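You operate a simulated robot arm through the tools that you are given. There is no shell and no other tool. Be economical: measure what you need, move in short steps, check, and stop when the job is done.

You run a simulated two-armed robot. Do the job below in one go: nothing can be reset, and whatever is moved stays where it is left.

JOB
Lock the doors, wipe the upper left one clean, then unlock them.
Fine: use the green cloth and lay it back. What is to be rubbed or washed off counts as gone when no trace of it is left.

The check looks at the end state, three seconds after you hand in, the way a careful person would. Anything else that was tipped, shoved, dropped, spilled or broken makes it a failure. Flat cloth is picked up by pressing the open fingertips on it (5 to 10 N) and closing them slowly along it; thin cloth reads only 2 to 8 mm in the jaws.

ROBOT AND FRAMES
Two 7-joint arms with two-finger grippers on one trunk, on a base that drives. Base frame: it is fixed to the floor where the robot stands at the start and does not move with it; the origin is under the middle of the robot, x ahead of it, y to its left, z up. Units: mm, rad, N and s.
The left shoulder is at the start at [25, 175, 1354], the right one opposite. With the tool pointing down near the work surface each hand reaches from about 100 to 660 mm from the robot's upright axis, wherever it stands, measured 20 degrees to its own side. Places, roughly: case lamp switch [400, 400, 1000]; lock knob [700, 0, 1000]; upper left door [500, 200, 1300]; vent slide [500, 200, 1500]. Payload 2.94 kg a hand.
Tool frame (each hand has its own): the origin (TCP) lies between the finger pads and is the grasp point; the fingertips stand 30 mm ahead of it; z points along the fingers, y is the line along which they close. The gripper opens to 138 mm. The gripper's body begins 109 mm behind the TCP.
Orientation is told as [roll, pitch, yaw] about the base's x, y, z axes, in that order, counted from this pose: with the fingers straight down and closing along the base's y, the tool's x points along the base's -x, its y along +y and its z along -z.

CONTROLS
- The arms move only by the tool arm_command. It takes "left_plan", "right_plan" or both (then of equal length, played together; a hand with none holds still); each is a list of rows, each an object of numbers (a shift or turn left out is 0, a gripper value left out holds the last): "x", "y", "z": the shift along the base's x, y, z in cm; "wx", "wy", "wz": the turn, a rotation vector about the base's x, y, z in rad; "fingers": the opening in per cent of the stroke, from 0 (shut) to 100 (fully open). In form: [{"x": .., "y": .., "z": .., "wx": .., "wy": .., "wz": .., "fingers": ..}, ...]. A call has 1 to 10 rows; each row is the pose to reach, as a shift and turn from the pose commanded when the call began. Rows are played at 5 a second. More than 50 mm and 0.15 rad between two rows, or a gripper value outside its range, and nothing of the call is played. A pose out of reach is approached as far as the arm can. The call stops where the force on the tool passes 40 N (or 10 N more than at its start, if that is more) or the arm is blocked; 0.2 s more then pass. Each finger halts on what it meets, pressing with about 22 N; the grip force reading is that of the motor and also rises with nothing between the fingers. The clock runs only during rows and for 0.2 s after the last one: add rows that repeat a pose to give the fingers time. It gives the time, the measured TCP pose, the force on the tool (base axes), the opening and the grip force at its end, in the units of the frame above (readings bear some noise), with the torque about the TCP (base axes, N m) and any sound that the robot's microphone picked up.
- Cameras (640 x 400 px; columns grow to the right, rows downward): "scene" is now at [67.1, 12.8, 1825.7]; the picture's right is [0.16, -0.99, 0.00], its down [-0.76, -0.13, -0.63] and it looks along [0.62, 0.10, -0.78] (base axes); focal length 266 px, centre (320, 200). "left" rides on the left gripper at [71, -19, -146] in its tool frame; the picture's right is [0.26, 0.97, 0.00], its down [-0.85, 0.23, -0.48] and it looks along [-0.46, 0.12, 0.88] (tool axes); focal length 280 px, centre (320, 200). "right" rides on the right gripper at [71, 19, -146] in its tool frame; the picture's right is [-0.26, 0.97, 0.00], its down [-0.85, -0.23, -0.48] and it looks along [-0.46, -0.12, 0.88] (tool axes); focal length 280 px, centre (320, 200). There is no depth. A picture from a camera that has moved, and an enlarged one, comes with that camera's place and axes in the base frame and with its lens.
- snapshot(camera): a new picture of that camera. The clock stands still meanwhile.
- slide_trunk(by): slides the trunk up (or, below 0, down) by that many mm; the arms and the scene camera ride with it, the base frame stays. It gives what a move gives, with no picture.
- roll_base(legs): drives the robot by 1 to 6 legs, each [ahead, turn to the left] in mm and rad, along the robot's own axes; the way and the turn of a leg run together, so that a leg with both is an arc; at most 1500 mm and 3.142 rad a leg. The arms and the cameras ride along, it lands a little off, and it stops where it bumps. It gives what a move gives.
- pan_tilt(pan, tilt): turns the head with the scene camera to pan (to the left, within 2.094 rad either way) and tilt (down, from -0.506 to 1.204), counted from straight ahead of the robot. It gives what a move gives.
- close_up(camera, box): a new picture of the part [left, top, right, bottom] of that camera's present view, enlarged. The clock stands still meanwhile.
- sign_off(): hands the job in; it is judged then, once.

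Go step by step. Nothing tells you exact positions but the pictures and the camera data: compare them with the known pose of the tool, close in by small moves and look again before you grip or let go. The budget is 120 turns and 88 pictures, counting those below and the enlarged ones. Unless the task says otherwise, let go and move clear before handing in.

The tools are called after "Emit:" by a JSON object that holds its "api" and its "payload". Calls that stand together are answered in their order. arm_command: Moves the arms, as the interface text tells. Its arguments: {"type":"object","properties":{"left_plan":{"type":"array","items":{"type":"object","properties":{"x":{"type":"number"},"y":{"type":"number"},"z":{"type":"number"},"wx":{"type":"number"},"wy":{"type":"number"},"wz":{"type":"number"},"fingers":{"type":"number"}}}},"right_plan":{"type":"array","items":{"type":"object","properties":{"x":{"type":"number"},"y":{"type":"number"},"z":{"type":"number"},"wx":{"type":"number"},"wy":{"type":"number"},"wz":{"type":"number"},"fingers":{"type":"number"}}}}},"required":[]} The other tools are called the same way: slide_trunk (by) slides the trunk up or down; roll_base (legs) drives the base; pan_tilt (pan, tilt) turns the head that bears the scene camera; snapshot (camera) takes a picture; close_up (camera, box) takes an enlarged picture of a part of a camera's view; sign_off () hands the job in.

At the start:

```text
clock: 0.0
left_position: [305.6, 179.1, 1465.5]
left_orientation: [-0.002, 0.0, 0.002]
left_ft_force: [0.3, -0.4, 0.1]
left_wrist_torque: [0.02, 0.01, -0.01]
left_gripper_width: 138.3
left_finger_force: 0.0
right_position: [413.6, -125.8, 1460.4]
right_orientation: [0.0, -0.001, -0.003]
right_ft_force: [-0.5, -0.6, -0.7]
right_wrist_torque: [-0.02, 0.02, 0.0]
right_gripper_width: 138.0
right_finger_force: 0.1
trunk travel left (down, up): [-525.0, 209.0]
robot x, y, heading: [-1.9, 2.1, 0.001]
head pan, tilt: [0.162, 0.887]
```

scene: 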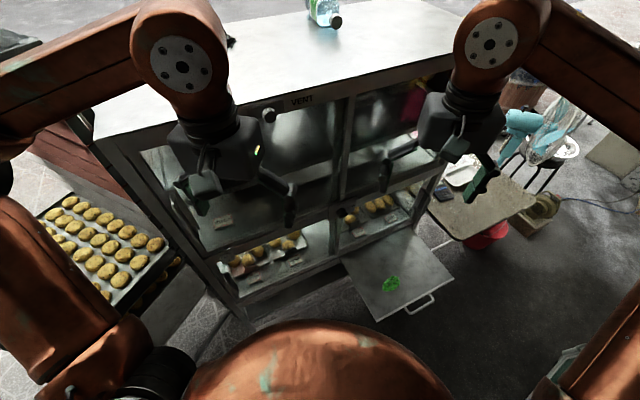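
right: 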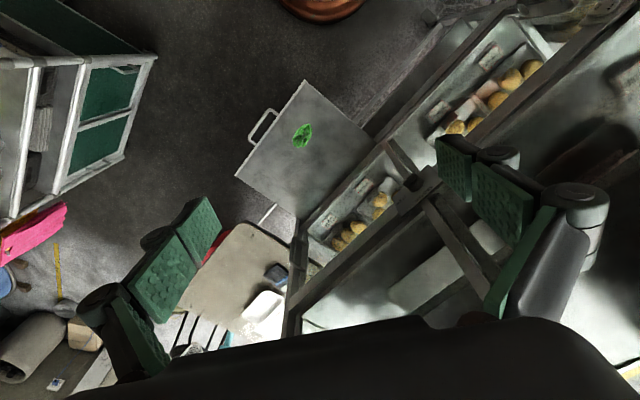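
left: 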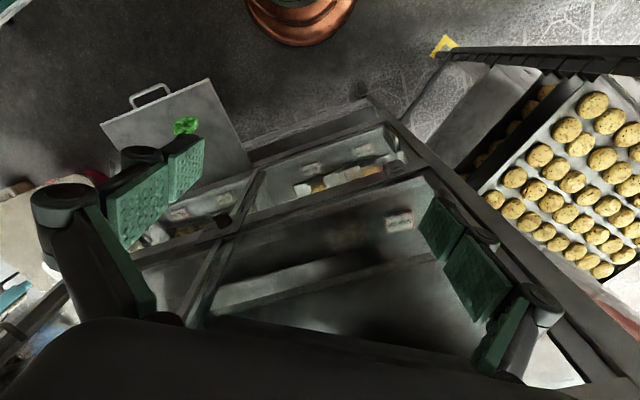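

I see a display case with glass doors ahead, a fold-down lower right door lying open with a green cloth on it, and a vent slide at the top. First I look closer at the details.

Emit:
{"api": "close_up", "payload": {"camera": "scene", "box": [140, 80, 460, 280]}}

Emit:
{"api": "close_up", "payload": {"camera": "scene", "box": [200, 180, 520, 340]}}

Emit:
{"api": "close_up", "payload": {"camera": "left", "box": [100, 60, 480, 340]}}

```text
2.00 times, centred on (300, 180) of scene
camera zoom: at [67.1, 12.8, 1825.7], right [0.16, -0.99, 0.0], down [-0.76, -0.13, -0.63], along [0.62, 0.1, -0.78], focal length 531 px, centre (360, 240)
```

zoom: 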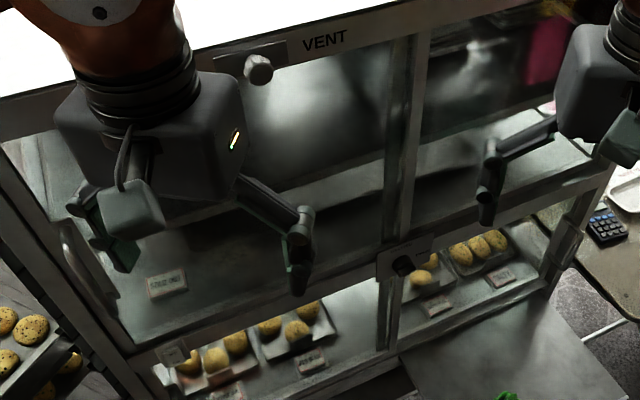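

```text
2.00 times, centred on (360, 260) of scene
camera zoom: at [67.1, 12.8, 1825.7], right [0.16, -0.99, 0.0], down [-0.76, -0.13, -0.63], along [0.62, 0.1, -0.78], focal length 531 px, centre (240, 80)
```

zoom: 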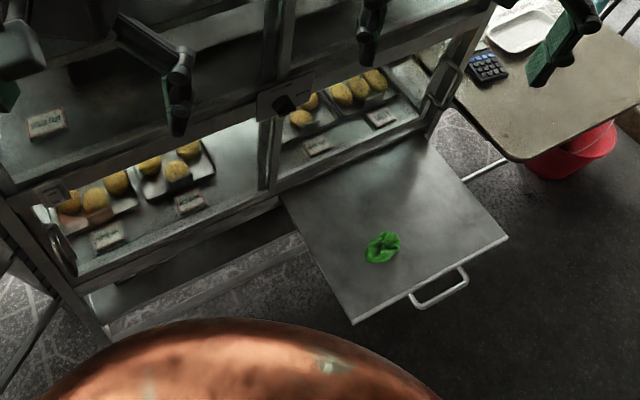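

```text
1.43 times, centred on (290, 200) of left
camera zoom: at [234.7, 159.6, 1612.3], right [-0.26, 0.96, 0.0], down [0.85, 0.23, 0.48], along [0.46, 0.12, -0.88], focal length 401 px, centre (363, 200)
```

zoom: 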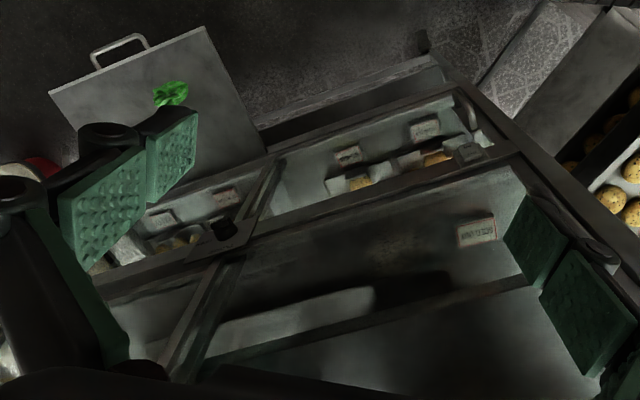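

The knob triangulates to about (652, 27, 1031) and the case front is yawed about 35° toward the robot's right side. I check the surroundings before moving the base.

Emit:
{"api": "pan_tilt", "payload": {"pan": 2.09, "tilt": 0.8}}

Emit:
{"api": "snapshot", "payload": {"camera": "scene"}}

Emit:
{"api": "pan_tilt", "payload": {"pan": -1.7, "tilt": 0.8}}

Emit:
{"api": "snapshot", "payload": {"camera": "scene"}}

```text
clock: 1.9
left_position: [305.1, 178.4, 1466.0]
left_orientation: [-0.002, 0.0, 0.0]
left_ft_force: [0.0, -0.5, 0.0]
left_wrist_torque: [0.01, -0.04, -0.05]
left_gripper_width: 137.8
left_finger_force: 0.1
right_position: [412.2, -125.8, 1460.4]
right_orientation: [0.001, 0.0, -0.001]
right_ft_force: [-0.6, 0.1, -0.6]
right_wrist_torque: [0.0, -0.01, 0.02]
right_gripper_width: 138.0
right_finger_force: 0.0
trunk travel left (down, up): [-525.0, 209.0]
robot x, y, heading: [-4.4, -0.1, 0.002]
head pan, tilt: [2.089, 0.799]
```

```text
81 pictures are left
camera scene: at [-48.1, 70.5, 1832.6], right [0.87, 0.49, 0.0], down [0.35, -0.62, -0.7], along [-0.35, 0.61, -0.72], focal length 266 px, centre (320, 200)
```

scene: 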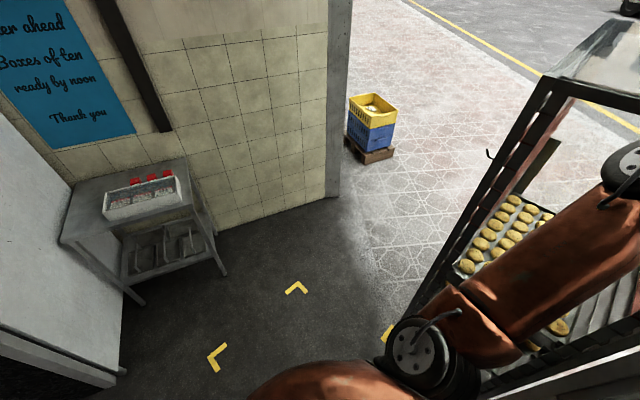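

```text
clock: 5.0
left_position: [304.9, 177.5, 1467.2]
left_orientation: [-0.001, 0.0, 0.002]
left_ft_force: [0.7, 0.2, 1.0]
left_wrist_torque: [0.01, 0.02, 0.0]
left_gripper_width: 138.0
left_finger_force: 0.0
right_position: [413.7, -125.1, 1459.2]
right_orientation: [0.0, -0.001, -0.003]
right_ft_force: [-0.3, 0.1, -1.4]
right_wrist_torque: [0.04, 0.0, 0.02]
right_gripper_width: 137.9
right_finger_force: 0.1
trunk travel left (down, up): [-525.0, 209.0]
robot x, y, heading: [-0.2, 1.8, -0.005]
head pan, tilt: [-1.7, 0.799]
```

```text
80 pictures are left
camera scene: at [-18.5, -79.6, 1832.6], right [-0.99, 0.13, 0.0], down [0.09, 0.71, -0.7], along [-0.09, -0.69, -0.72], focal length 266 px, centre (320, 200)
```

scene: 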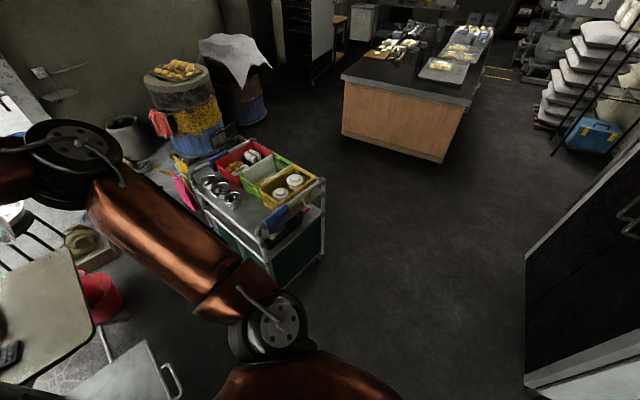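

There is about 1.2 m of free floor behind me. I back off 300 mm and look at the case front.

Emit:
{"api": "roll_base", "payload": {"legs": [[-300, 0]]}}

Emit:
{"api": "pan_tilt", "payload": {"pan": 0.15, "tilt": 0.65}}

Emit:
{"api": "snapshot", "payload": {"camera": "scene"}}

Emit:
{"api": "snapshot", "payload": {"camera": "left"}}

```text
clock: 7.1
left_position: [5.1, 177.6, 1465.9]
left_orientation: [-0.001, -0.001, 0.0]
left_ft_force: [-0.5, -0.5, -0.4]
left_wrist_torque: [0.0, -0.03, 0.0]
left_gripper_width: 137.9
left_finger_force: 0.0
right_position: [111.9, -127.0, 1459.8]
right_orientation: [0.002, 0.001, -0.004]
right_ft_force: [-0.7, 0.5, -0.8]
right_wrist_torque: [0.01, 0.0, -0.01]
right_gripper_width: 138.0
right_finger_force: 0.0
trunk travel left (down, up): [-525.0, 209.0]
robot x, y, heading: [-301.9, -0.6, -0.006]
head pan, tilt: [-1.7, 0.799]
```

```text
clock: 8.9
left_position: [4.7, 178.7, 1465.5]
left_orientation: [-0.001, -0.001, 0.0]
left_ft_force: [0.7, 0.9, 0.4]
left_wrist_torque: [0.01, 0.01, 0.05]
left_gripper_width: 137.7
left_finger_force: 0.1
right_position: [112.6, -127.0, 1460.3]
right_orientation: [0.002, -0.002, -0.005]
right_ft_force: [0.5, 0.3, 0.6]
right_wrist_torque: [-0.01, -0.04, 0.03]
right_gripper_width: 138.1
right_finger_force: 0.0
trunk travel left (down, up): [-525.0, 209.0]
robot x, y, heading: [-304.1, -0.9, 0.003]
head pan, tilt: [0.15, 0.649]
```

```text
79 pictures are left
camera scene: at [-223.3, 13.4, 1845.2], right [0.15, -0.99, 0.0], down [-0.6, -0.09, -0.8], along [0.79, 0.12, -0.6], focal length 266 px, centre (320, 200)
```

scene: 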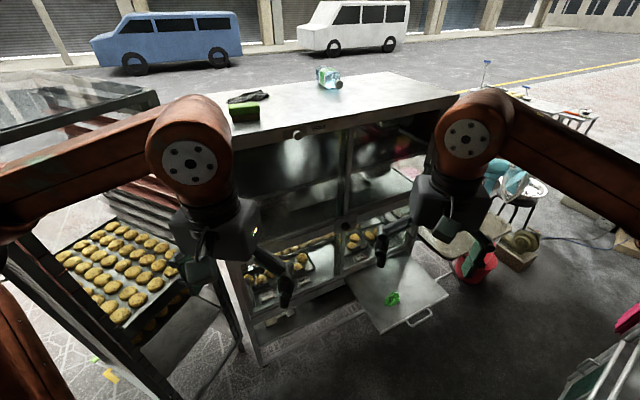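

```text
78 pictures are left
camera left: at [-65.9, 159.4, 1612.2], right [-0.26, 0.97, 0.0], down [0.85, 0.23, 0.48], along [0.46, 0.12, -0.88], focal length 280 px, centre (320, 200)
```

left: 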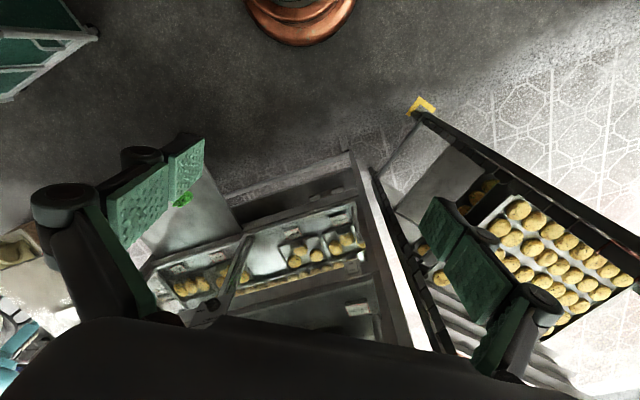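

A sponge-like green block and a black rag lie on the case top; the cloth-like green thing lies on the flap. I zoom in on these and on the doors.

Emit:
{"api": "close_up", "payload": {"camera": "scene", "box": [210, 60, 470, 220]}}

Emit:
{"api": "close_up", "payload": {"camera": "scene", "box": [230, 190, 450, 340]}}

```text
2.46 times, centred on (340, 140) of scene
camera zoom: at [-223.3, 13.4, 1845.2], right [0.15, -0.99, 0.0], down [-0.6, -0.09, -0.8], along [0.79, 0.12, -0.6], focal length 654 px, centre (271, 348)
```

zoom: 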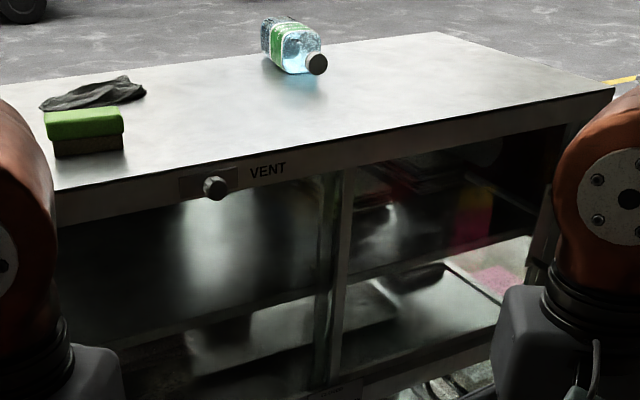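

```text
2.67 times, centred on (340, 265) of scene
camera zoom: at [-223.3, 13.4, 1845.2], right [0.15, -0.99, 0.0], down [-0.6, -0.09, -0.8], along [0.79, 0.12, -0.6], focal length 708 px, centre (267, 27)
```

zoom: 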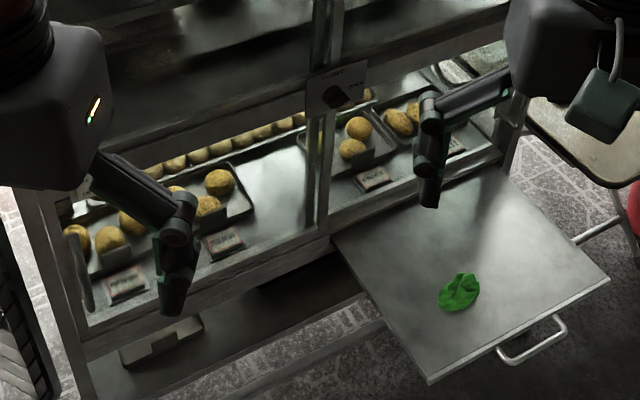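

I zoom tightly on the lock plate and on the door glass.

Emit:
{"api": "close_up", "payload": {"camera": "scene", "box": [325, 205, 389, 245]}}

Emit:
{"api": "close_up", "payload": {"camera": "scene", "box": [240, 110, 360, 190]}}

```text
10.00 times, centred on (357, 225) of scene
camera zoom: at [-223.3, 13.4, 1845.2], right [0.15, -0.99, 0.0], down [-0.6, -0.09, -0.8], along [0.79, 0.12, -0.6], focal length 2655 px, centre (-50, -50)
```

zoom: 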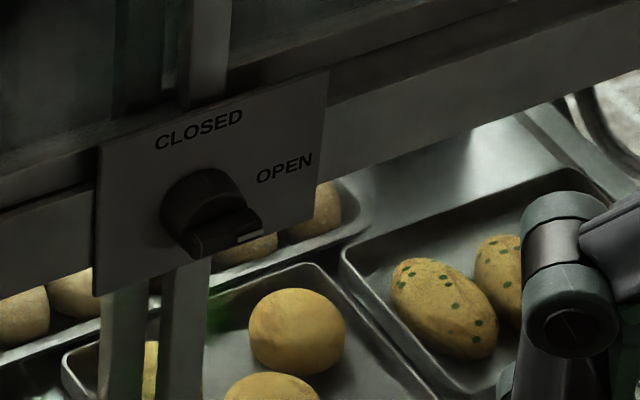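

```text
5.00 times, centred on (300, 150) of scene
camera zoom: at [-223.3, 13.4, 1845.2], right [0.15, -0.99, 0.0], down [-0.6, -0.09, -0.8], along [0.79, 0.12, -0.6], focal length 1328 px, centre (420, 450)
```

zoom: 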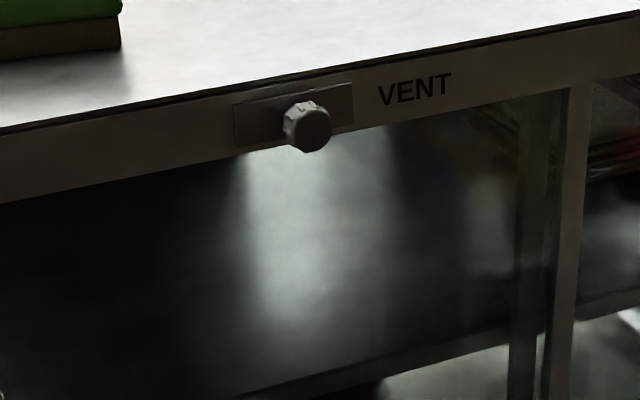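

The lock pointer points to OPEN (right, horizontal); CLOSED is straight up. The case faces about (-0.81, -0.58), so I drive to about (0, -200) and turn to face it squarely.

Emit:
{"api": "roll_base", "payload": {"legs": [[0, -0.582], [364, 0], [0, 1.2]]}}

Emit:
{"api": "pan_tilt", "payload": {"pan": 0.0, "tilt": 0.75}}

Emit:
{"api": "snapshot", "payload": {"camera": "scene"}}

Emit:
{"api": "snapshot", "payload": {"camera": "right"}}

```text
clock: 15.8
left_position: [150.9, 118.8, 1466.4]
left_orientation: [-0.001, 0.0, 0.607]
left_ft_force: [-0.3, 0.1, -0.1]
left_wrist_torque: [0.01, 0.0, -0.02]
left_gripper_width: 138.1
left_finger_force: 0.0
right_position: [412.1, -70.8, 1459.8]
right_orientation: [0.001, -0.001, 0.605]
right_ft_force: [0.8, -0.6, 0.1]
right_wrist_torque: [0.02, 0.01, -0.01]
right_gripper_width: 137.9
right_finger_force: 0.0
trunk travel left (down, up): [-525.0, 209.0]
robot x, y, heading: [-2.0, -203.7, 0.607]
head pan, tilt: [0.15, 0.649]
```

```text
clock: 16.5
left_position: [151.0, 117.3, 1466.7]
left_orientation: [-0.001, 0.001, 0.607]
left_ft_force: [0.8, -0.1, 0.4]
left_wrist_torque: [-0.03, 0.03, 0.0]
left_gripper_width: 138.0
left_finger_force: 0.0
right_position: [412.1, -70.0, 1459.8]
right_orientation: [0.005, -0.001, 0.604]
right_ft_force: [0.3, 1.1, -0.2]
right_wrist_torque: [-0.03, 0.01, -0.02]
right_gripper_width: 137.8
right_finger_force: 0.1
trunk travel left (down, up): [-525.0, 209.0]
robot x, y, heading: [2.0, -203.7, 0.609]
head pan, tilt: [0.0, 0.75]
```

```text
73 pictures are left
camera scene: at [62.0, -159.2, 1836.6], right [0.57, -0.82, 0.0], down [-0.56, -0.39, -0.73], along [0.6, 0.42, -0.68], focal length 266 px, centre (320, 200)
```

scene: 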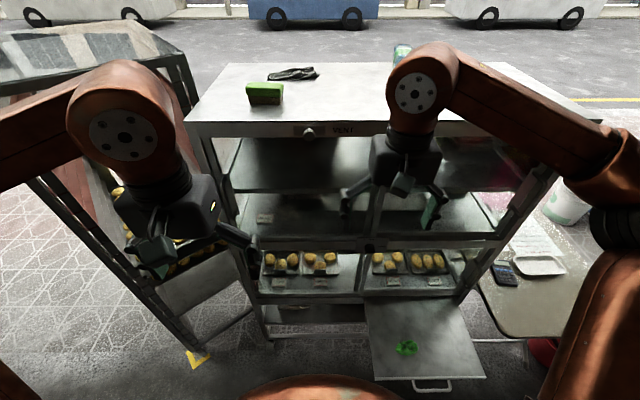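

```text
72 pictures are left
camera right: at [343.6, -95.3, 1605.5], right [-0.33, 0.94, 0.0], down [0.83, 0.29, 0.48], along [0.45, 0.16, -0.88], focal length 280 px, centre (320, 200)
```

right: 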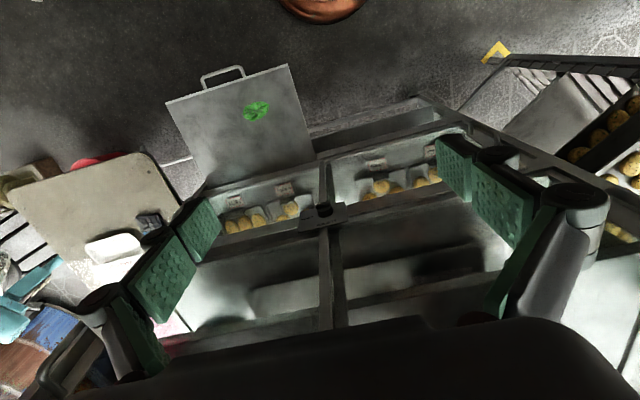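

Now I am square to the case (heading 0.608). I look closely at the upper left door for the smear.

Emit:
{"api": "close_up", "payload": {"camera": "scene", "box": [200, 120, 392, 240]}}

Emit:
{"api": "close_up", "payload": {"camera": "scene", "box": [230, 230, 486, 390]}}

```text
3.33 times, centred on (296, 180) of scene
camera zoom: at [62.0, -159.2, 1836.6], right [0.57, -0.82, 0.0], down [-0.56, -0.39, -0.73], along [0.6, 0.42, -0.68], focal length 885 px, centre (400, 267)
```

zoom: 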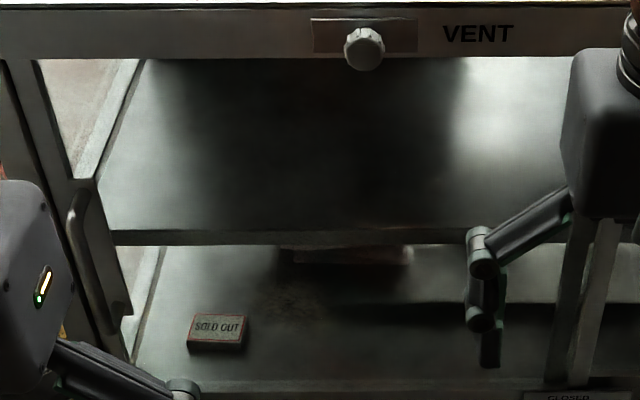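

```text
2.50 times, centred on (358, 310) of scene
camera zoom: at [62.0, -159.2, 1836.6], right [0.57, -0.82, 0.0], down [-0.56, -0.39, -0.73], along [0.6, 0.42, -0.68], focal length 664 px, centre (225, -75)
```

zoom: 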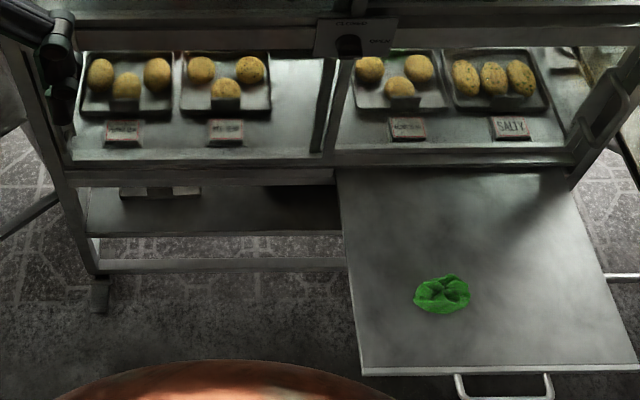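

I lower the trunk by 250 mm to work at knob height, and then swing the right tool to horizontal.

Emit:
{"api": "slide_trunk", "payload": {"by": -250}}

Emit:
{"api": "arm_command", "payload": {"right_plan": [{"wx": 0.081, "wy": -0.117, "x": -1, "y": -2}, {"wx": 0.162, "wy": -0.234, "x": -2, "y": -4}, {"wx": 0.243, "wy": -0.351, "x": -3, "y": -6}, {"wx": 0.324, "wy": -0.468, "x": -3, "y": -7}, {"wx": 0.405, "wy": -0.585, "x": -3, "y": -7}, {"wx": 0.486, "wy": -0.702, "x": -3, "y": -7}, {"wx": 0.567, "wy": -0.819, "x": -3, "y": -7}, {"wx": 0.648, "wy": -0.936, "x": -3, "y": -7}, {"wx": 0.729, "wy": -1.053, "x": -3, "y": -7}, {"wx": 0.81, "wy": -1.17, "x": -3, "y": -7}]}}

Emit:
{"api": "arm_command", "payload": {"right_plan": [{"wx": 0.081, "wy": -0.117}, {"wx": 0.086, "wy": -0.119, "z": -4}, {"wx": 0.086, "wy": -0.119, "z": -8}, {"wx": 0.086, "wy": -0.119, "z": -12}]}}

Emit:
{"api": "snapshot", "payload": {"camera": "scene"}}

Emit:
{"api": "snapshot", "payload": {"camera": "right"}}

```text
clock: 19.1
left_position: [151.3, 119.0, 1215.8]
left_orientation: [0.0, -0.001, 0.607]
left_ft_force: [0.5, 0.4, 0.7]
left_wrist_torque: [-0.04, 0.0, -0.01]
left_gripper_width: 138.1
left_finger_force: 0.2
right_position: [412.3, -71.4, 1210.8]
right_orientation: [0.003, -0.003, 0.604]
right_ft_force: [0.6, -0.1, 0.2]
right_wrist_torque: [0.0, -0.02, -0.02]
right_gripper_width: 138.0
right_finger_force: 0.0
trunk travel left (down, up): [-275.0, 459.0]
robot x, y, heading: [4.6, -204.1, 0.603]
head pan, tilt: [0.0, 0.75]
```

```text
clock: 21.3
left_position: [150.5, 120.9, 1215.1]
left_orientation: [-0.004, 0.003, 0.608]
left_ft_force: [-0.6, 0.2, 0.1]
left_wrist_torque: [-0.01, 0.02, 0.03]
left_gripper_width: 137.9
left_finger_force: 0.0
right_position: [368.9, -116.8, 1256.6]
right_orientation: [0.024, -1.256, 0.599]
right_ft_force: [-0.5, 0.2, -1.1]
right_wrist_torque: [-0.02, -0.02, 0.03]
right_gripper_width: 137.8
right_finger_force: 0.1
right hand out of reach, approached as far as the arm can: row 8, 9, 10
trunk travel left (down, up): [-275.0, 459.0]
robot x, y, heading: [-1.2, -201.5, 0.606]
head pan, tilt: [0.0, 0.75]
```

```text
clock: 22.3
left_position: [146.1, 118.1, 1217.0]
left_orientation: [-0.006, -0.002, 0.609]
left_ft_force: [-1.0, -0.6, 1.1]
left_wrist_torque: [0.02, -0.14, -0.02]
left_gripper_width: 138.1
left_finger_force: 0.0
right_position: [397.8, -104.2, 1284.9]
right_orientation: [0.034, -1.37, 0.589]
right_ft_force: [-1.6, 0.1, 0.1]
right_wrist_torque: [-0.06, 0.02, -0.04]
right_gripper_width: 138.0
right_finger_force: 0.1
right hand out of reach, approached as far as the arm can: row 1, 2, 3, 4
trunk travel left (down, up): [-275.0, 459.0]
robot x, y, heading: [3.1, -200.0, 0.611]
head pan, tilt: [0.0, 0.75]
```

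```text
69 pictures are left
camera scene: at [139.9, -102.2, 1585.7], right [0.57, -0.82, 0.0], down [-0.56, -0.39, -0.73], along [0.6, 0.42, -0.68], focal length 266 px, centre (320, 200)
```

scene: 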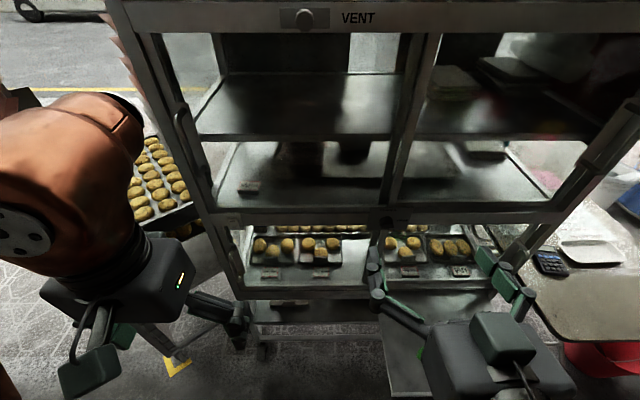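

```text
68 pictures are left
camera right: at [258.2, -179.4, 1244.6], right [-0.52, 0.81, 0.26], down [-0.1, -0.37, 0.93], along [0.85, 0.45, 0.27], focal length 280 px, centre (320, 200)
```

right: 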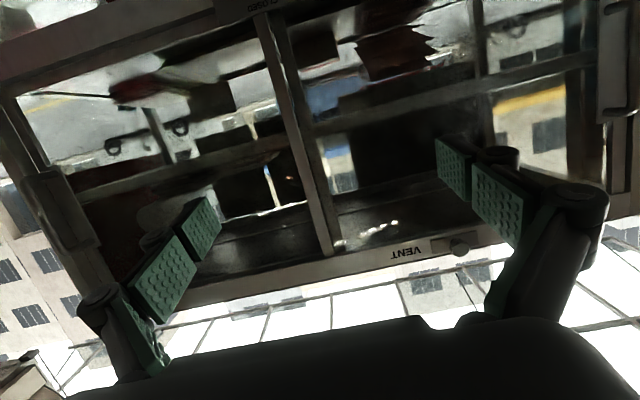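

The door handles are at the outer edges and the lock knob is at the centre. The hand is too close to the body for a horizontal tool, so I move it forward and down.

Emit:
{"api": "arm_command", "payload": {"right_plan": [{"x": 3.7, "y": 2.0, "z": -1.5}, {"x": 7.5, "y": 4.1, "z": -3}, {"x": 11.2, "y": 6.1, "z": -4.5}, {"x": 15, "y": 8.2, "z": -6}, {"x": 15, "y": 8.2, "z": -6}, {"x": 15, "y": 8.2, "z": -6}]}}

Emit:
{"api": "snapshot", "payload": {"camera": "right"}}

Emit:
{"api": "close_up", "payload": {"camera": "scene", "box": [304, 175, 464, 275]}}

Emit:
{"api": "close_up", "payload": {"camera": "scene", "box": [170, 20, 420, 220]}}

```text
clock: 23.7
left_position: [152.7, 118.3, 1216.0]
left_orientation: [-0.002, -0.001, 0.606]
left_ft_force: [0.5, 0.3, -0.4]
left_wrist_torque: [0.02, 0.02, -0.03]
left_gripper_width: 137.7
left_finger_force: 0.3
right_position: [552.8, -22.0, 1224.8]
right_orientation: [0.054, -1.403, 0.567]
right_ft_force: [0.8, -0.1, 0.2]
right_wrist_torque: [-0.03, -0.02, 0.01]
right_gripper_width: 138.1
right_finger_force: 0.2
right hand out of reach, approached as far as the arm can: row 1, 2
trunk travel left (down, up): [-275.0, 459.0]
robot x, y, heading: [4.1, -199.4, 0.608]
head pan, tilt: [0.0, 0.75]
```

```text
67 pictures are left
camera right: at [415.0, -97.5, 1177.9], right [-0.52, 0.81, 0.27], down [-0.13, -0.38, 0.91], along [0.84, 0.45, 0.3], focal length 280 px, centre (320, 200)
```

right: 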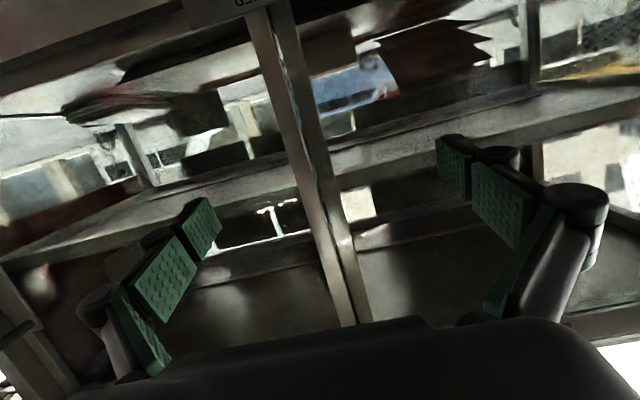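

```text
4.00 times, centred on (384, 225) of scene
camera zoom: at [146.0, -101.8, 1584.8], right [0.57, -0.82, 0.0], down [-0.56, -0.39, -0.73], along [0.6, 0.42, -0.68], focal length 1062 px, centre (64, 100)
```

zoom: 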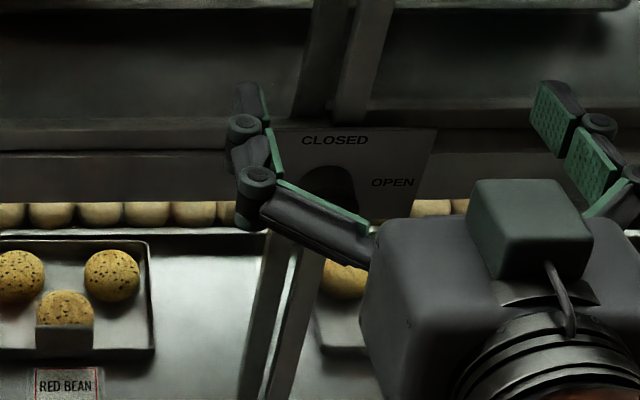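

```text
2.00 times, centred on (295, 120) of scene
camera zoom: at [146.0, -101.8, 1584.8], right [0.57, -0.82, 0.0], down [-0.56, -0.39, -0.73], along [0.6, 0.42, -0.68], focal length 531 px, centre (370, 360)
```

zoom: 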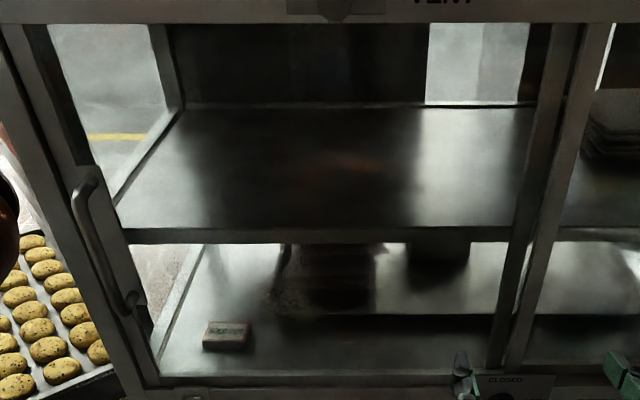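

Commands count from the reached pose. I fix the pitch, retreat a bit, and lower to knob height.

Emit:
{"api": "arm_command", "payload": {"right_plan": [{"x": -2, "y": -1.7, "z": -4, "wx": 0.07, "wy": -0.1}, {"x": -4, "y": -4, "z": -8, "wx": 0.096, "wy": -0.138, "wz": -0.013}, {"x": -4, "y": -4.7, "z": -12.5, "wx": 0.096, "wy": -0.138, "wz": -0.013}, {"x": -4, "y": -4.7, "z": -17, "wx": 0.096, "wy": -0.138, "wz": -0.013}, {"x": -4, "y": -4.7, "z": -19.5, "wx": 0.096, "wy": -0.138, "wz": -0.013}, {"x": -4, "y": -4.7, "z": -19.5, "wx": 0.096, "wy": -0.138, "wz": -0.013}]}}

Emit:
{"api": "arm_command", "payload": {"right_plan": [{"wx": 0.12, "wy": 0.083}, {"wx": 0.24, "wy": 0.167}, {"wx": 0.36, "wy": 0.25}, {"wx": 0.48, "wy": 0.334}, {"wx": 0.6, "wy": 0.417}, {"wx": 0.72, "wy": 0.5}, {"wx": 0.84, "wy": 0.584}, {"wx": 0.96, "wy": 0.667}, {"wx": 1.08, "wy": 0.751}, {"wx": 1.2, "wy": 0.834}]}}

Emit:
{"api": "snapshot", "payload": {"camera": "right"}}

```text
refused: row 2 steps farther than a row can; nothing moved
```

```text
clock: 25.9
left_position: [151.9, 119.2, 1215.7]
left_orientation: [-0.002, 0.002, 0.607]
left_ft_force: [0.7, 0.9, 0.8]
left_wrist_torque: [-0.07, -0.01, 0.01]
left_gripper_width: 138.0
left_finger_force: 0.0
right_position: [582.3, -44.4, 1217.0]
right_orientation: [1.566, -0.098, -0.794]
right_ft_force: [-0.5, -0.2, -0.2]
right_wrist_torque: [0.03, 0.02, -0.02]
right_gripper_width: 138.0
right_finger_force: 0.1
right hand out of reach, approached as far as the arm can: row 8, 9, 10
trunk travel left (down, up): [-275.0, 459.0]
robot x, y, heading: [0.3, -199.4, 0.608]
head pan, tilt: [0.0, 0.75]
```

```text
64 pictures are left
camera right: at [428.5, -95.1, 1229.1], right [0.12, -0.11, 0.99], down [0.27, -0.95, -0.14], along [0.96, 0.28, -0.08], focal length 280 px, centre (320, 200)
```

right: 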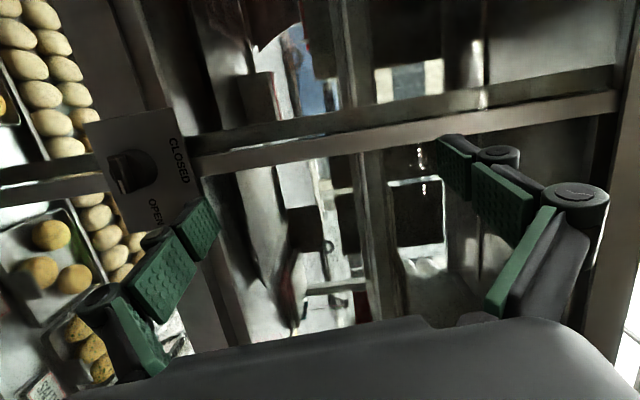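

Now the closing axis is nearly vertical. I correct the heading, then lower to knob height in front of the knob.

Emit:
{"api": "arm_command", "payload": {"right_plan": [{"x": -2, "y": -0.2, "z": -3.5, "wz": -0.085, "wx": 0.04, "wy": 0.028}, {"x": -3.4, "y": -0.3, "z": -7, "wz": -0.169, "wx": 0.08, "wy": 0.056}, {"x": -3.4, "y": -0.3, "z": -11, "wz": -0.169, "wx": 0.08, "wy": 0.056}, {"x": -3.4, "y": -0.3, "z": -15, "wz": -0.169, "wx": 0.08, "wy": 0.056}, {"x": -3.4, "y": -0.3, "z": -18.6, "wz": -0.169, "wx": 0.08, "wy": 0.056}, {"x": -3.4, "y": -0.3, "z": -18.6, "wz": -0.169, "wx": 0.08, "wy": 0.056}]}}

Emit:
{"api": "snapshot", "payload": {"camera": "right"}}

```text
clock: 27.3
left_position: [151.6, 118.9, 1216.5]
left_orientation: [-0.002, -0.001, 0.609]
left_ft_force: [0.8, -0.6, -0.1]
left_wrist_torque: [-0.03, 0.02, -0.02]
left_gripper_width: 137.9
left_finger_force: 0.0
right_position: [602.2, 12.6, 1132.4]
right_orientation: [1.574, -0.004, -0.966]
right_ft_force: [0.2, 1.4, -0.3]
right_wrist_torque: [0.02, -0.06, 0.0]
right_gripper_width: 138.1
right_finger_force: 0.0
right hand out of reach, approached as far as the arm can: row 1, 2, 3, 4, 5, 6
trunk travel left (down, up): [-275.0, 459.0]
robot x, y, heading: [-2.7, -201.6, 0.605]
head pan, tilt: [0.0, 0.75]
```

```text
63 pictures are left
camera right: at [442.5, -12.0, 1150.3], right [0.14, -0.21, 0.97], down [0.09, -0.97, -0.23], along [0.99, 0.12, -0.12], focal length 280 px, centre (320, 200)
```

right: 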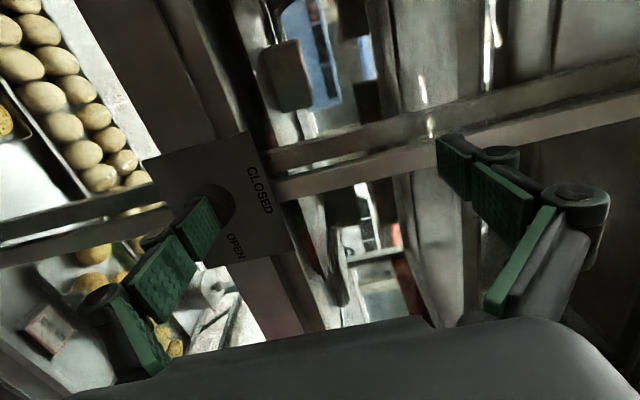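

The arm is too folded here. I back the base off 150 mm so the arm can extend.

Emit:
{"api": "roll_base", "payload": {"legs": [[-150, 0]]}}

Emit:
{"api": "arm_command", "payload": {"right_plan": [{"z": -3.5}, {"z": -7}, {"z": -10}, {"z": -10}]}}

Emit:
{"api": "snapshot", "payload": {"camera": "right"}}

Emit:
{"api": "snapshot", "payload": {"camera": "scene"}}

```text
clock: 28.7
left_position: [23.5, 30.0, 1217.4]
left_orientation: [-0.003, -0.006, 0.606]
left_ft_force: [-0.6, -0.6, -0.9]
left_wrist_torque: [0.01, -0.07, 0.01]
left_gripper_width: 137.8
left_finger_force: 0.2
right_position: [474.1, -76.2, 1135.1]
right_orientation: [1.58, -0.005, -0.967]
right_ft_force: [-0.8, 0.7, 0.3]
right_wrist_torque: [0.03, -0.05, -0.04]
right_gripper_width: 138.1
right_finger_force: 0.1
trunk travel left (down, up): [-275.0, 459.0]
robot x, y, heading: [-121.2, -291.1, 0.606]
head pan, tilt: [0.0, 0.75]
```

```text
clock: 29.7
left_position: [28.2, 25.9, 1217.7]
left_orientation: [0.003, -0.003, 0.605]
left_ft_force: [2.0, -2.1, 0.3]
left_wrist_torque: [0.15, 0.06, 0.01]
left_gripper_width: 137.9
left_finger_force: 0.0
right_position: [476.0, -81.4, 1033.1]
right_orientation: [1.58, -0.002, -0.967]
right_ft_force: [1.6, -1.3, -1.0]
right_wrist_torque: [0.03, -0.05, 0.12]
right_gripper_width: 137.9
right_finger_force: 0.0
right hand out of reach, approached as far as the arm can: row 1, 2
trunk travel left (down, up): [-275.0, 459.0]
robot x, y, heading: [-121.6, -287.9, 0.601]
head pan, tilt: [0.0, 0.75]
```

```text
62 pictures are left
camera right: at [316.7, -106.3, 1051.0], right [0.14, -0.22, 0.96], down [0.09, -0.97, -0.24], along [0.99, 0.12, -0.12], focal length 280 px, centre (320, 200)
```

right: 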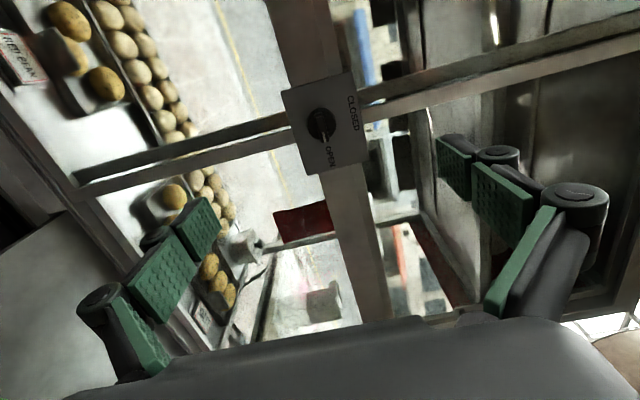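

```text
61 pictures are left
camera scene: at [24.9, -190.8, 1584.7], right [0.57, -0.82, 0.0], down [-0.56, -0.39, -0.73], along [0.6, 0.42, -0.68], focal length 266 px, centre (320, 200)
```

scene: 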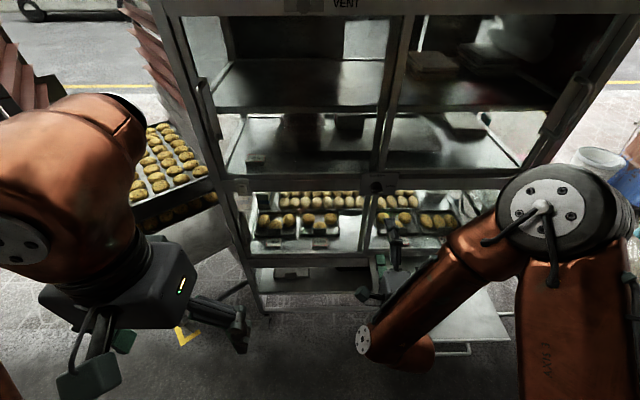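

Hand is at knob height with closing axis vertical. I zoom on the knob to refine aim.

Emit:
{"api": "close_up", "payload": {"camera": "right", "box": [262, 65, 390, 185]}}

```text
3.33 times, centred on (326, 125) of right
camera zoom: at [316.7, -106.3, 1051.0], right [0.14, -0.22, 0.96], down [0.09, -0.97, -0.24], along [0.99, 0.12, -0.12], focal length 935 px, centre (300, 450)
```

zoom: 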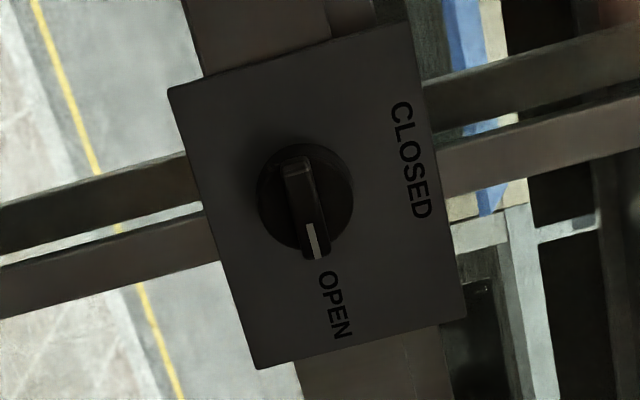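

The bar handle (about 10 mm wide) lies horizontal. I narrow the fingers and advance 130 mm towards it with a small sideways correction.

Emit:
{"api": "arm_command", "payload": {"right_plan": [{"x": 3.8, "y": 2.1, "fingers": 35}, {"x": 7.6, "y": 4.2, "fingers": 35}, {"x": 11.5, "y": 6.3, "fingers": 35}, {"x": 11.5, "y": 6.3, "fingers": 35}]}}

Emit:
{"api": "snapshot", "payload": {"camera": "right"}}

Emit:
{"api": "close_up", "payload": {"camera": "scene", "box": [340, 160, 436, 220]}}

```text
clock: 30.7
left_position: [23.9, 27.8, 1217.3]
left_orientation: [-0.001, -0.005, 0.607]
left_ft_force: [-0.7, -1.2, -0.3]
left_wrist_torque: [0.07, 0.03, 0.01]
left_gripper_width: 137.8
left_finger_force: 0.1
right_position: [578.6, -5.8, 1037.9]
right_orientation: [1.576, -0.001, -0.974]
right_ft_force: [0.2, -1.2, 0.1]
right_wrist_torque: [0.02, -0.01, 0.02]
right_gripper_width: 48.1
right_finger_force: 0.1
right hand out of reach, approached as far as the arm can: row 3, 4
trunk travel left (down, up): [-275.0, 459.0]
robot x, y, heading: [-122.2, -290.0, 0.601]
head pan, tilt: [0.0, 0.75]
```

```text
59 pictures are left
camera right: at [419.8, -28.4, 1056.2], right [0.14, -0.22, 0.97], down [0.08, -0.97, -0.23], along [0.99, 0.11, -0.12], focal length 280 px, centre (320, 200)
```

right: 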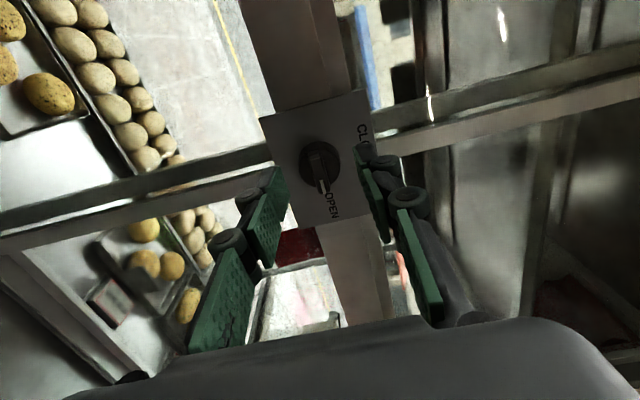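

```text
6.67 times, centred on (388, 190) of scene
camera zoom: at [22.3, -189.5, 1585.1], right [0.57, -0.82, 0.0], down [-0.56, -0.39, -0.73], along [0.6, 0.42, -0.68], focal length 1770 px, centre (-133, 267)
```

zoom: 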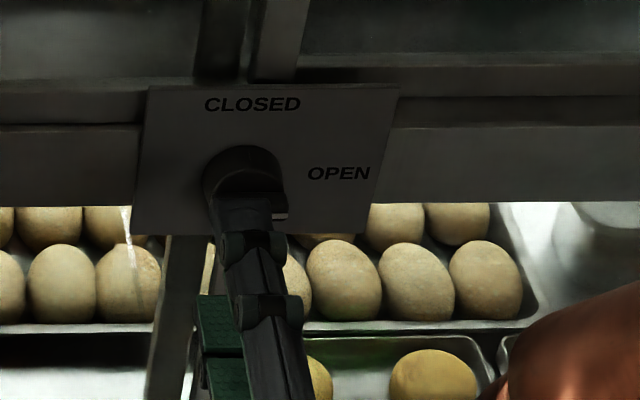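

The arm is at its stretch limit here. I pull the hand back 80 mm (shifting 14 mm right) and roll the base forward 90 mm.

Emit:
{"api": "arm_command", "payload": {"right_plan": [{"x": -2.9, "y": -2.8, "z": -0.2, "wz": 0.005}, {"x": -5.8, "y": -5.7, "z": -0.4, "wz": 0.01}, {"x": -5.8, "y": -5.7, "z": -0.4, "wz": 0.01}]}}

Emit:
{"api": "roll_base", "payload": {"legs": [[90, 0]]}}

Emit:
{"api": "snapshot", "payload": {"camera": "right"}}

```text
clock: 31.5
left_position: [23.3, 29.5, 1218.2]
left_orientation: [-0.002, -0.006, 0.606]
left_ft_force: [1.1, 0.1, -0.1]
left_wrist_torque: [0.03, 0.02, 0.0]
left_gripper_width: 138.0
left_finger_force: 0.0
right_position: [520.1, -59.6, 1033.8]
right_orientation: [1.578, -0.002, -0.96]
right_ft_force: [-0.4, 0.7, -0.2]
right_wrist_torque: [-0.04, -0.02, -0.02]
right_gripper_width: 48.5
right_finger_force: 0.0
trunk travel left (down, up): [-275.0, 459.0]
robot x, y, heading: [-122.0, -292.2, 0.607]
head pan, tilt: [0.0, 0.75]
```

```text
clock: 32.6
left_position: [86.7, 73.7, 1220.3]
left_orientation: [-0.002, -0.019, 0.602]
left_ft_force: [-0.4, -0.1, -0.8]
left_wrist_torque: [0.02, -0.11, 0.02]
left_gripper_width: 137.8
left_finger_force: 0.0
right_position: [584.6, -14.5, 1040.5]
right_orientation: [1.587, -0.005, -0.962]
right_ft_force: [-0.6, -0.8, -1.4]
right_wrist_torque: [0.1, -0.11, 0.0]
right_gripper_width: 48.2
right_finger_force: 0.1
trunk travel left (down, up): [-275.0, 459.0]
robot x, y, heading: [-52.1, -236.3, 0.603]
head pan, tilt: [0.0, 0.75]
```

```text
57 pictures are left
camera right: at [425.8, -40.0, 1056.3], right [0.13, -0.22, 0.97], down [0.1, -0.97, -0.23], along [0.99, 0.13, -0.11], focal length 280 px, centre (320, 200)
```

right: 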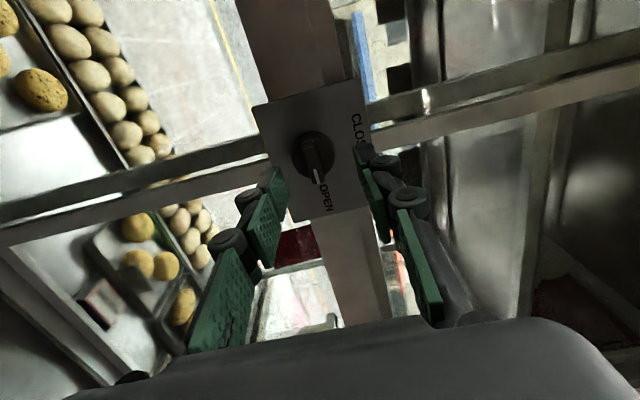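

Knob is slightly right and low of the tool axis. I zoom in for a precise offset and range.

Emit:
{"api": "close_up", "payload": {"camera": "right", "box": [250, 75, 390, 215]}}

```text
2.86 times, centred on (320, 145) of right
camera zoom: at [425.8, -40.0, 1056.3], right [0.13, -0.22, 0.97], down [0.1, -0.97, -0.23], along [0.99, 0.13, -0.11], focal length 801 px, centre (320, 357)
```

zoom: 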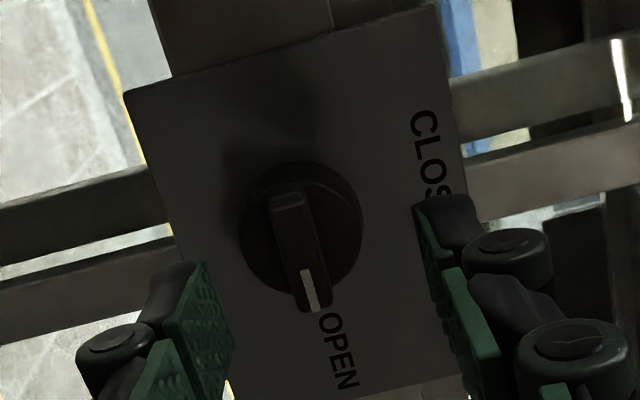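

The knob bar is ~13 mm right, ~10 mm lower and ~85 mm ahead of the TCP. I first settle the arm with a null move to see the true commanded pose.

Emit:
{"api": "arm_command", "payload": {"right_plan": [{"x": 0}, {"x": 0}]}}

```text
clock: 33.2
left_position: [86.7, 74.7, 1219.5]
left_orientation: [-0.001, -0.017, 0.602]
left_ft_force: [-0.6, -0.1, -0.2]
left_wrist_torque: [0.08, -0.09, 0.0]
left_gripper_width: 138.2
left_finger_force: 0.0
right_position: [584.8, -13.1, 1039.9]
right_orientation: [1.586, -0.006, -0.96]
right_ft_force: [-0.5, -0.3, 0.0]
right_wrist_torque: [0.0, 0.06, 0.0]
right_gripper_width: 48.3
right_finger_force: 0.0
trunk travel left (down, up): [-275.0, 459.0]
robot x, y, heading: [-49.9, -238.1, 0.602]
head pan, tilt: [0.0, 0.75]
```

Both hands read a slight nose-up tilt, so I check what the base is touching.

Emit:
{"api": "pan_tilt", "payload": {"pan": 0.0, "tilt": 1.2}}

Emit:
{"api": "snapshot", "payload": {"camera": "scene"}}

Emit:
{"api": "snapshot", "payload": {"camera": "left"}}

```text
clock: 34.1
left_position: [89.2, 76.3, 1218.5]
left_orientation: [-0.002, -0.016, 0.602]
left_ft_force: [-0.1, 0.2, 0.5]
left_wrist_torque: [0.02, -0.03, -0.02]
left_gripper_width: 138.0
left_finger_force: 0.1
right_position: [588.5, -12.8, 1038.6]
right_orientation: [1.584, -0.005, -0.959]
right_ft_force: [0.0, 0.4, -0.5]
right_wrist_torque: [0.02, -0.01, -0.01]
right_gripper_width: 47.7
right_finger_force: 0.0
trunk travel left (down, up): [-275.0, 459.0]
robot x, y, heading: [-48.9, -236.7, 0.602]
head pan, tilt: [0.0, 1.201]
```

```text
55 pictures are left
camera scene: at [74.0, -151.6, 1553.3], right [0.57, -0.82, 0.0], down [-0.77, -0.53, -0.36], along [0.3, 0.21, -0.93], focal length 266 px, centre (320, 200)
```

scene: 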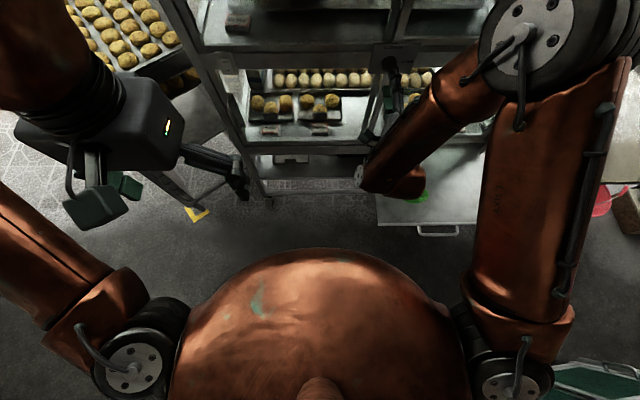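

```text
54 pictures are left
camera left: at [40.6, 19.6, 1364.4], right [-0.76, 0.65, -0.01], down [0.56, 0.67, 0.49], along [0.32, 0.37, -0.87], focal length 280 px, centre (320, 200)
```

left: 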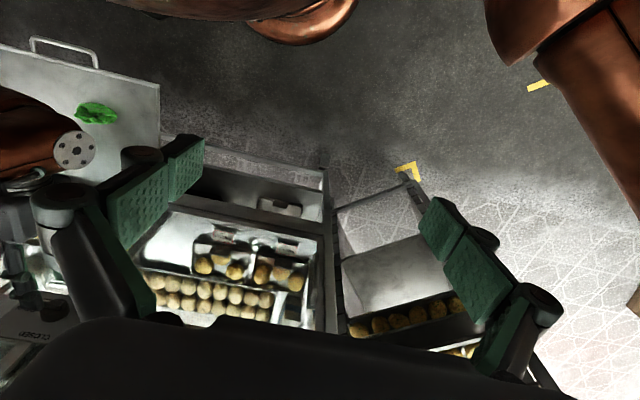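

Nothing is touching; the tilt is slight and decaying. I close in on the knob by 40 mm with the offset corrected.

Emit:
{"api": "arm_command", "payload": {"right_plan": [{"x": 2.0, "y": 0.6, "z": -0.4}, {"x": 4.0, "y": 1.3, "z": -0.8}, {"x": 4.0, "y": 1.3, "z": -0.8}]}}

Emit:
{"api": "close_up", "payload": {"camera": "right", "box": [224, 65, 416, 225]}}

```text
clock: 34.9
left_position: [89.3, 76.8, 1219.7]
left_orientation: [0.0, -0.016, 0.603]
left_ft_force: [-0.1, -0.1, -0.1]
left_wrist_torque: [0.02, 0.02, -0.01]
left_gripper_width: 138.0
left_finger_force: 0.0
right_position: [615.4, 11.3, 1033.0]
right_orientation: [1.582, -0.006, -0.969]
right_ft_force: [-0.4, 0.4, -0.4]
right_wrist_torque: [-0.02, 0.05, 0.0]
right_gripper_width: 48.2
right_finger_force: 0.0
right hand out of reach, approached as far as the arm can: row 1, 2, 3
trunk travel left (down, up): [-275.0, 459.0]
robot x, y, heading: [-49.3, -236.8, 0.605]
head pan, tilt: [0.0, 1.201]
```

```text
2.50 times, centred on (320, 145) of right
camera zoom: at [455.1, -13.7, 1049.9], right [0.14, -0.22, 0.97], down [0.09, -0.97, -0.23], along [0.99, 0.12, -0.11], focal length 701 px, centre (320, 338)
```

zoom: 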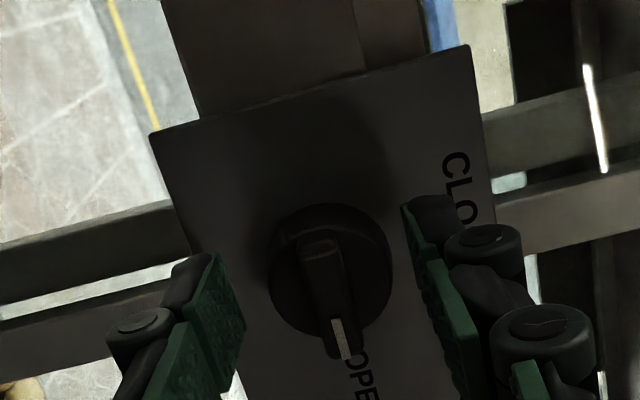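

The roll of +90° is at the wrist limit. A grip 20° short of it also works (it turns the way I need), so I unroll a little and shift 18 mm right.

Emit:
{"api": "arm_command", "payload": {"right_plan": [{"wx": -0.1, "wy": -0.07, "x": 0.3, "y": -0.5}, {"wx": -0.2, "wy": -0.14, "x": 0.7, "y": -1.0, "z": -0.1}, {"wx": -0.287, "wy": -0.2, "x": 1.0, "y": -1.5, "z": -0.2}, {"wx": -0.287, "wy": -0.2, "x": 1.0, "y": -1.5, "z": -0.2}]}}

Emit:
{"api": "close_up", "payload": {"camera": "right", "box": [224, 65, 416, 225]}}

```text
clock: 35.9
left_position: [90.9, 74.9, 1218.5]
left_orientation: [-0.002, -0.016, 0.602]
left_ft_force: [-1.1, -0.6, -0.2]
left_wrist_torque: [0.02, 0.03, 0.0]
left_gripper_width: 138.1
left_finger_force: 0.1
right_position: [611.3, 9.3, 1033.6]
right_orientation: [1.583, -0.356, -0.968]
right_ft_force: [0.1, -0.5, -0.2]
right_wrist_torque: [0.0, 0.0, -0.03]
right_gripper_width: 48.3
right_finger_force: 0.0
right hand out of reach, approached as far as the arm can: row 1, 2, 3, 4
trunk travel left (down, up): [-275.0, 459.0]
robot x, y, heading: [-51.3, -237.8, 0.606]
head pan, tilt: [0.0, 1.201]
```

```text
2.50 times, centred on (320, 145) of right
camera zoom: at [450.3, -14.1, 1025.4], right [-0.06, 0.07, 1.0], down [0.11, -0.99, 0.08], along [0.99, 0.11, 0.05], focal length 701 px, centre (320, 338)
```

zoom: 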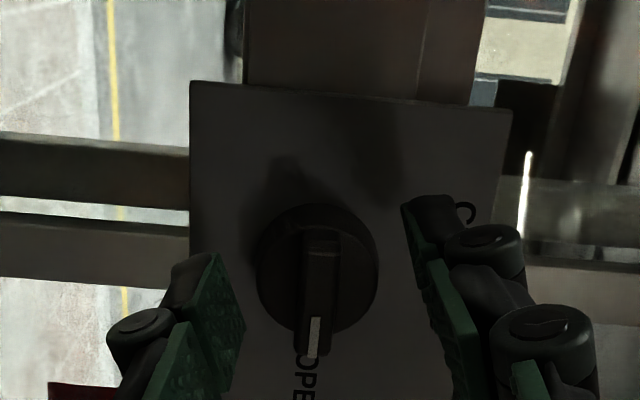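

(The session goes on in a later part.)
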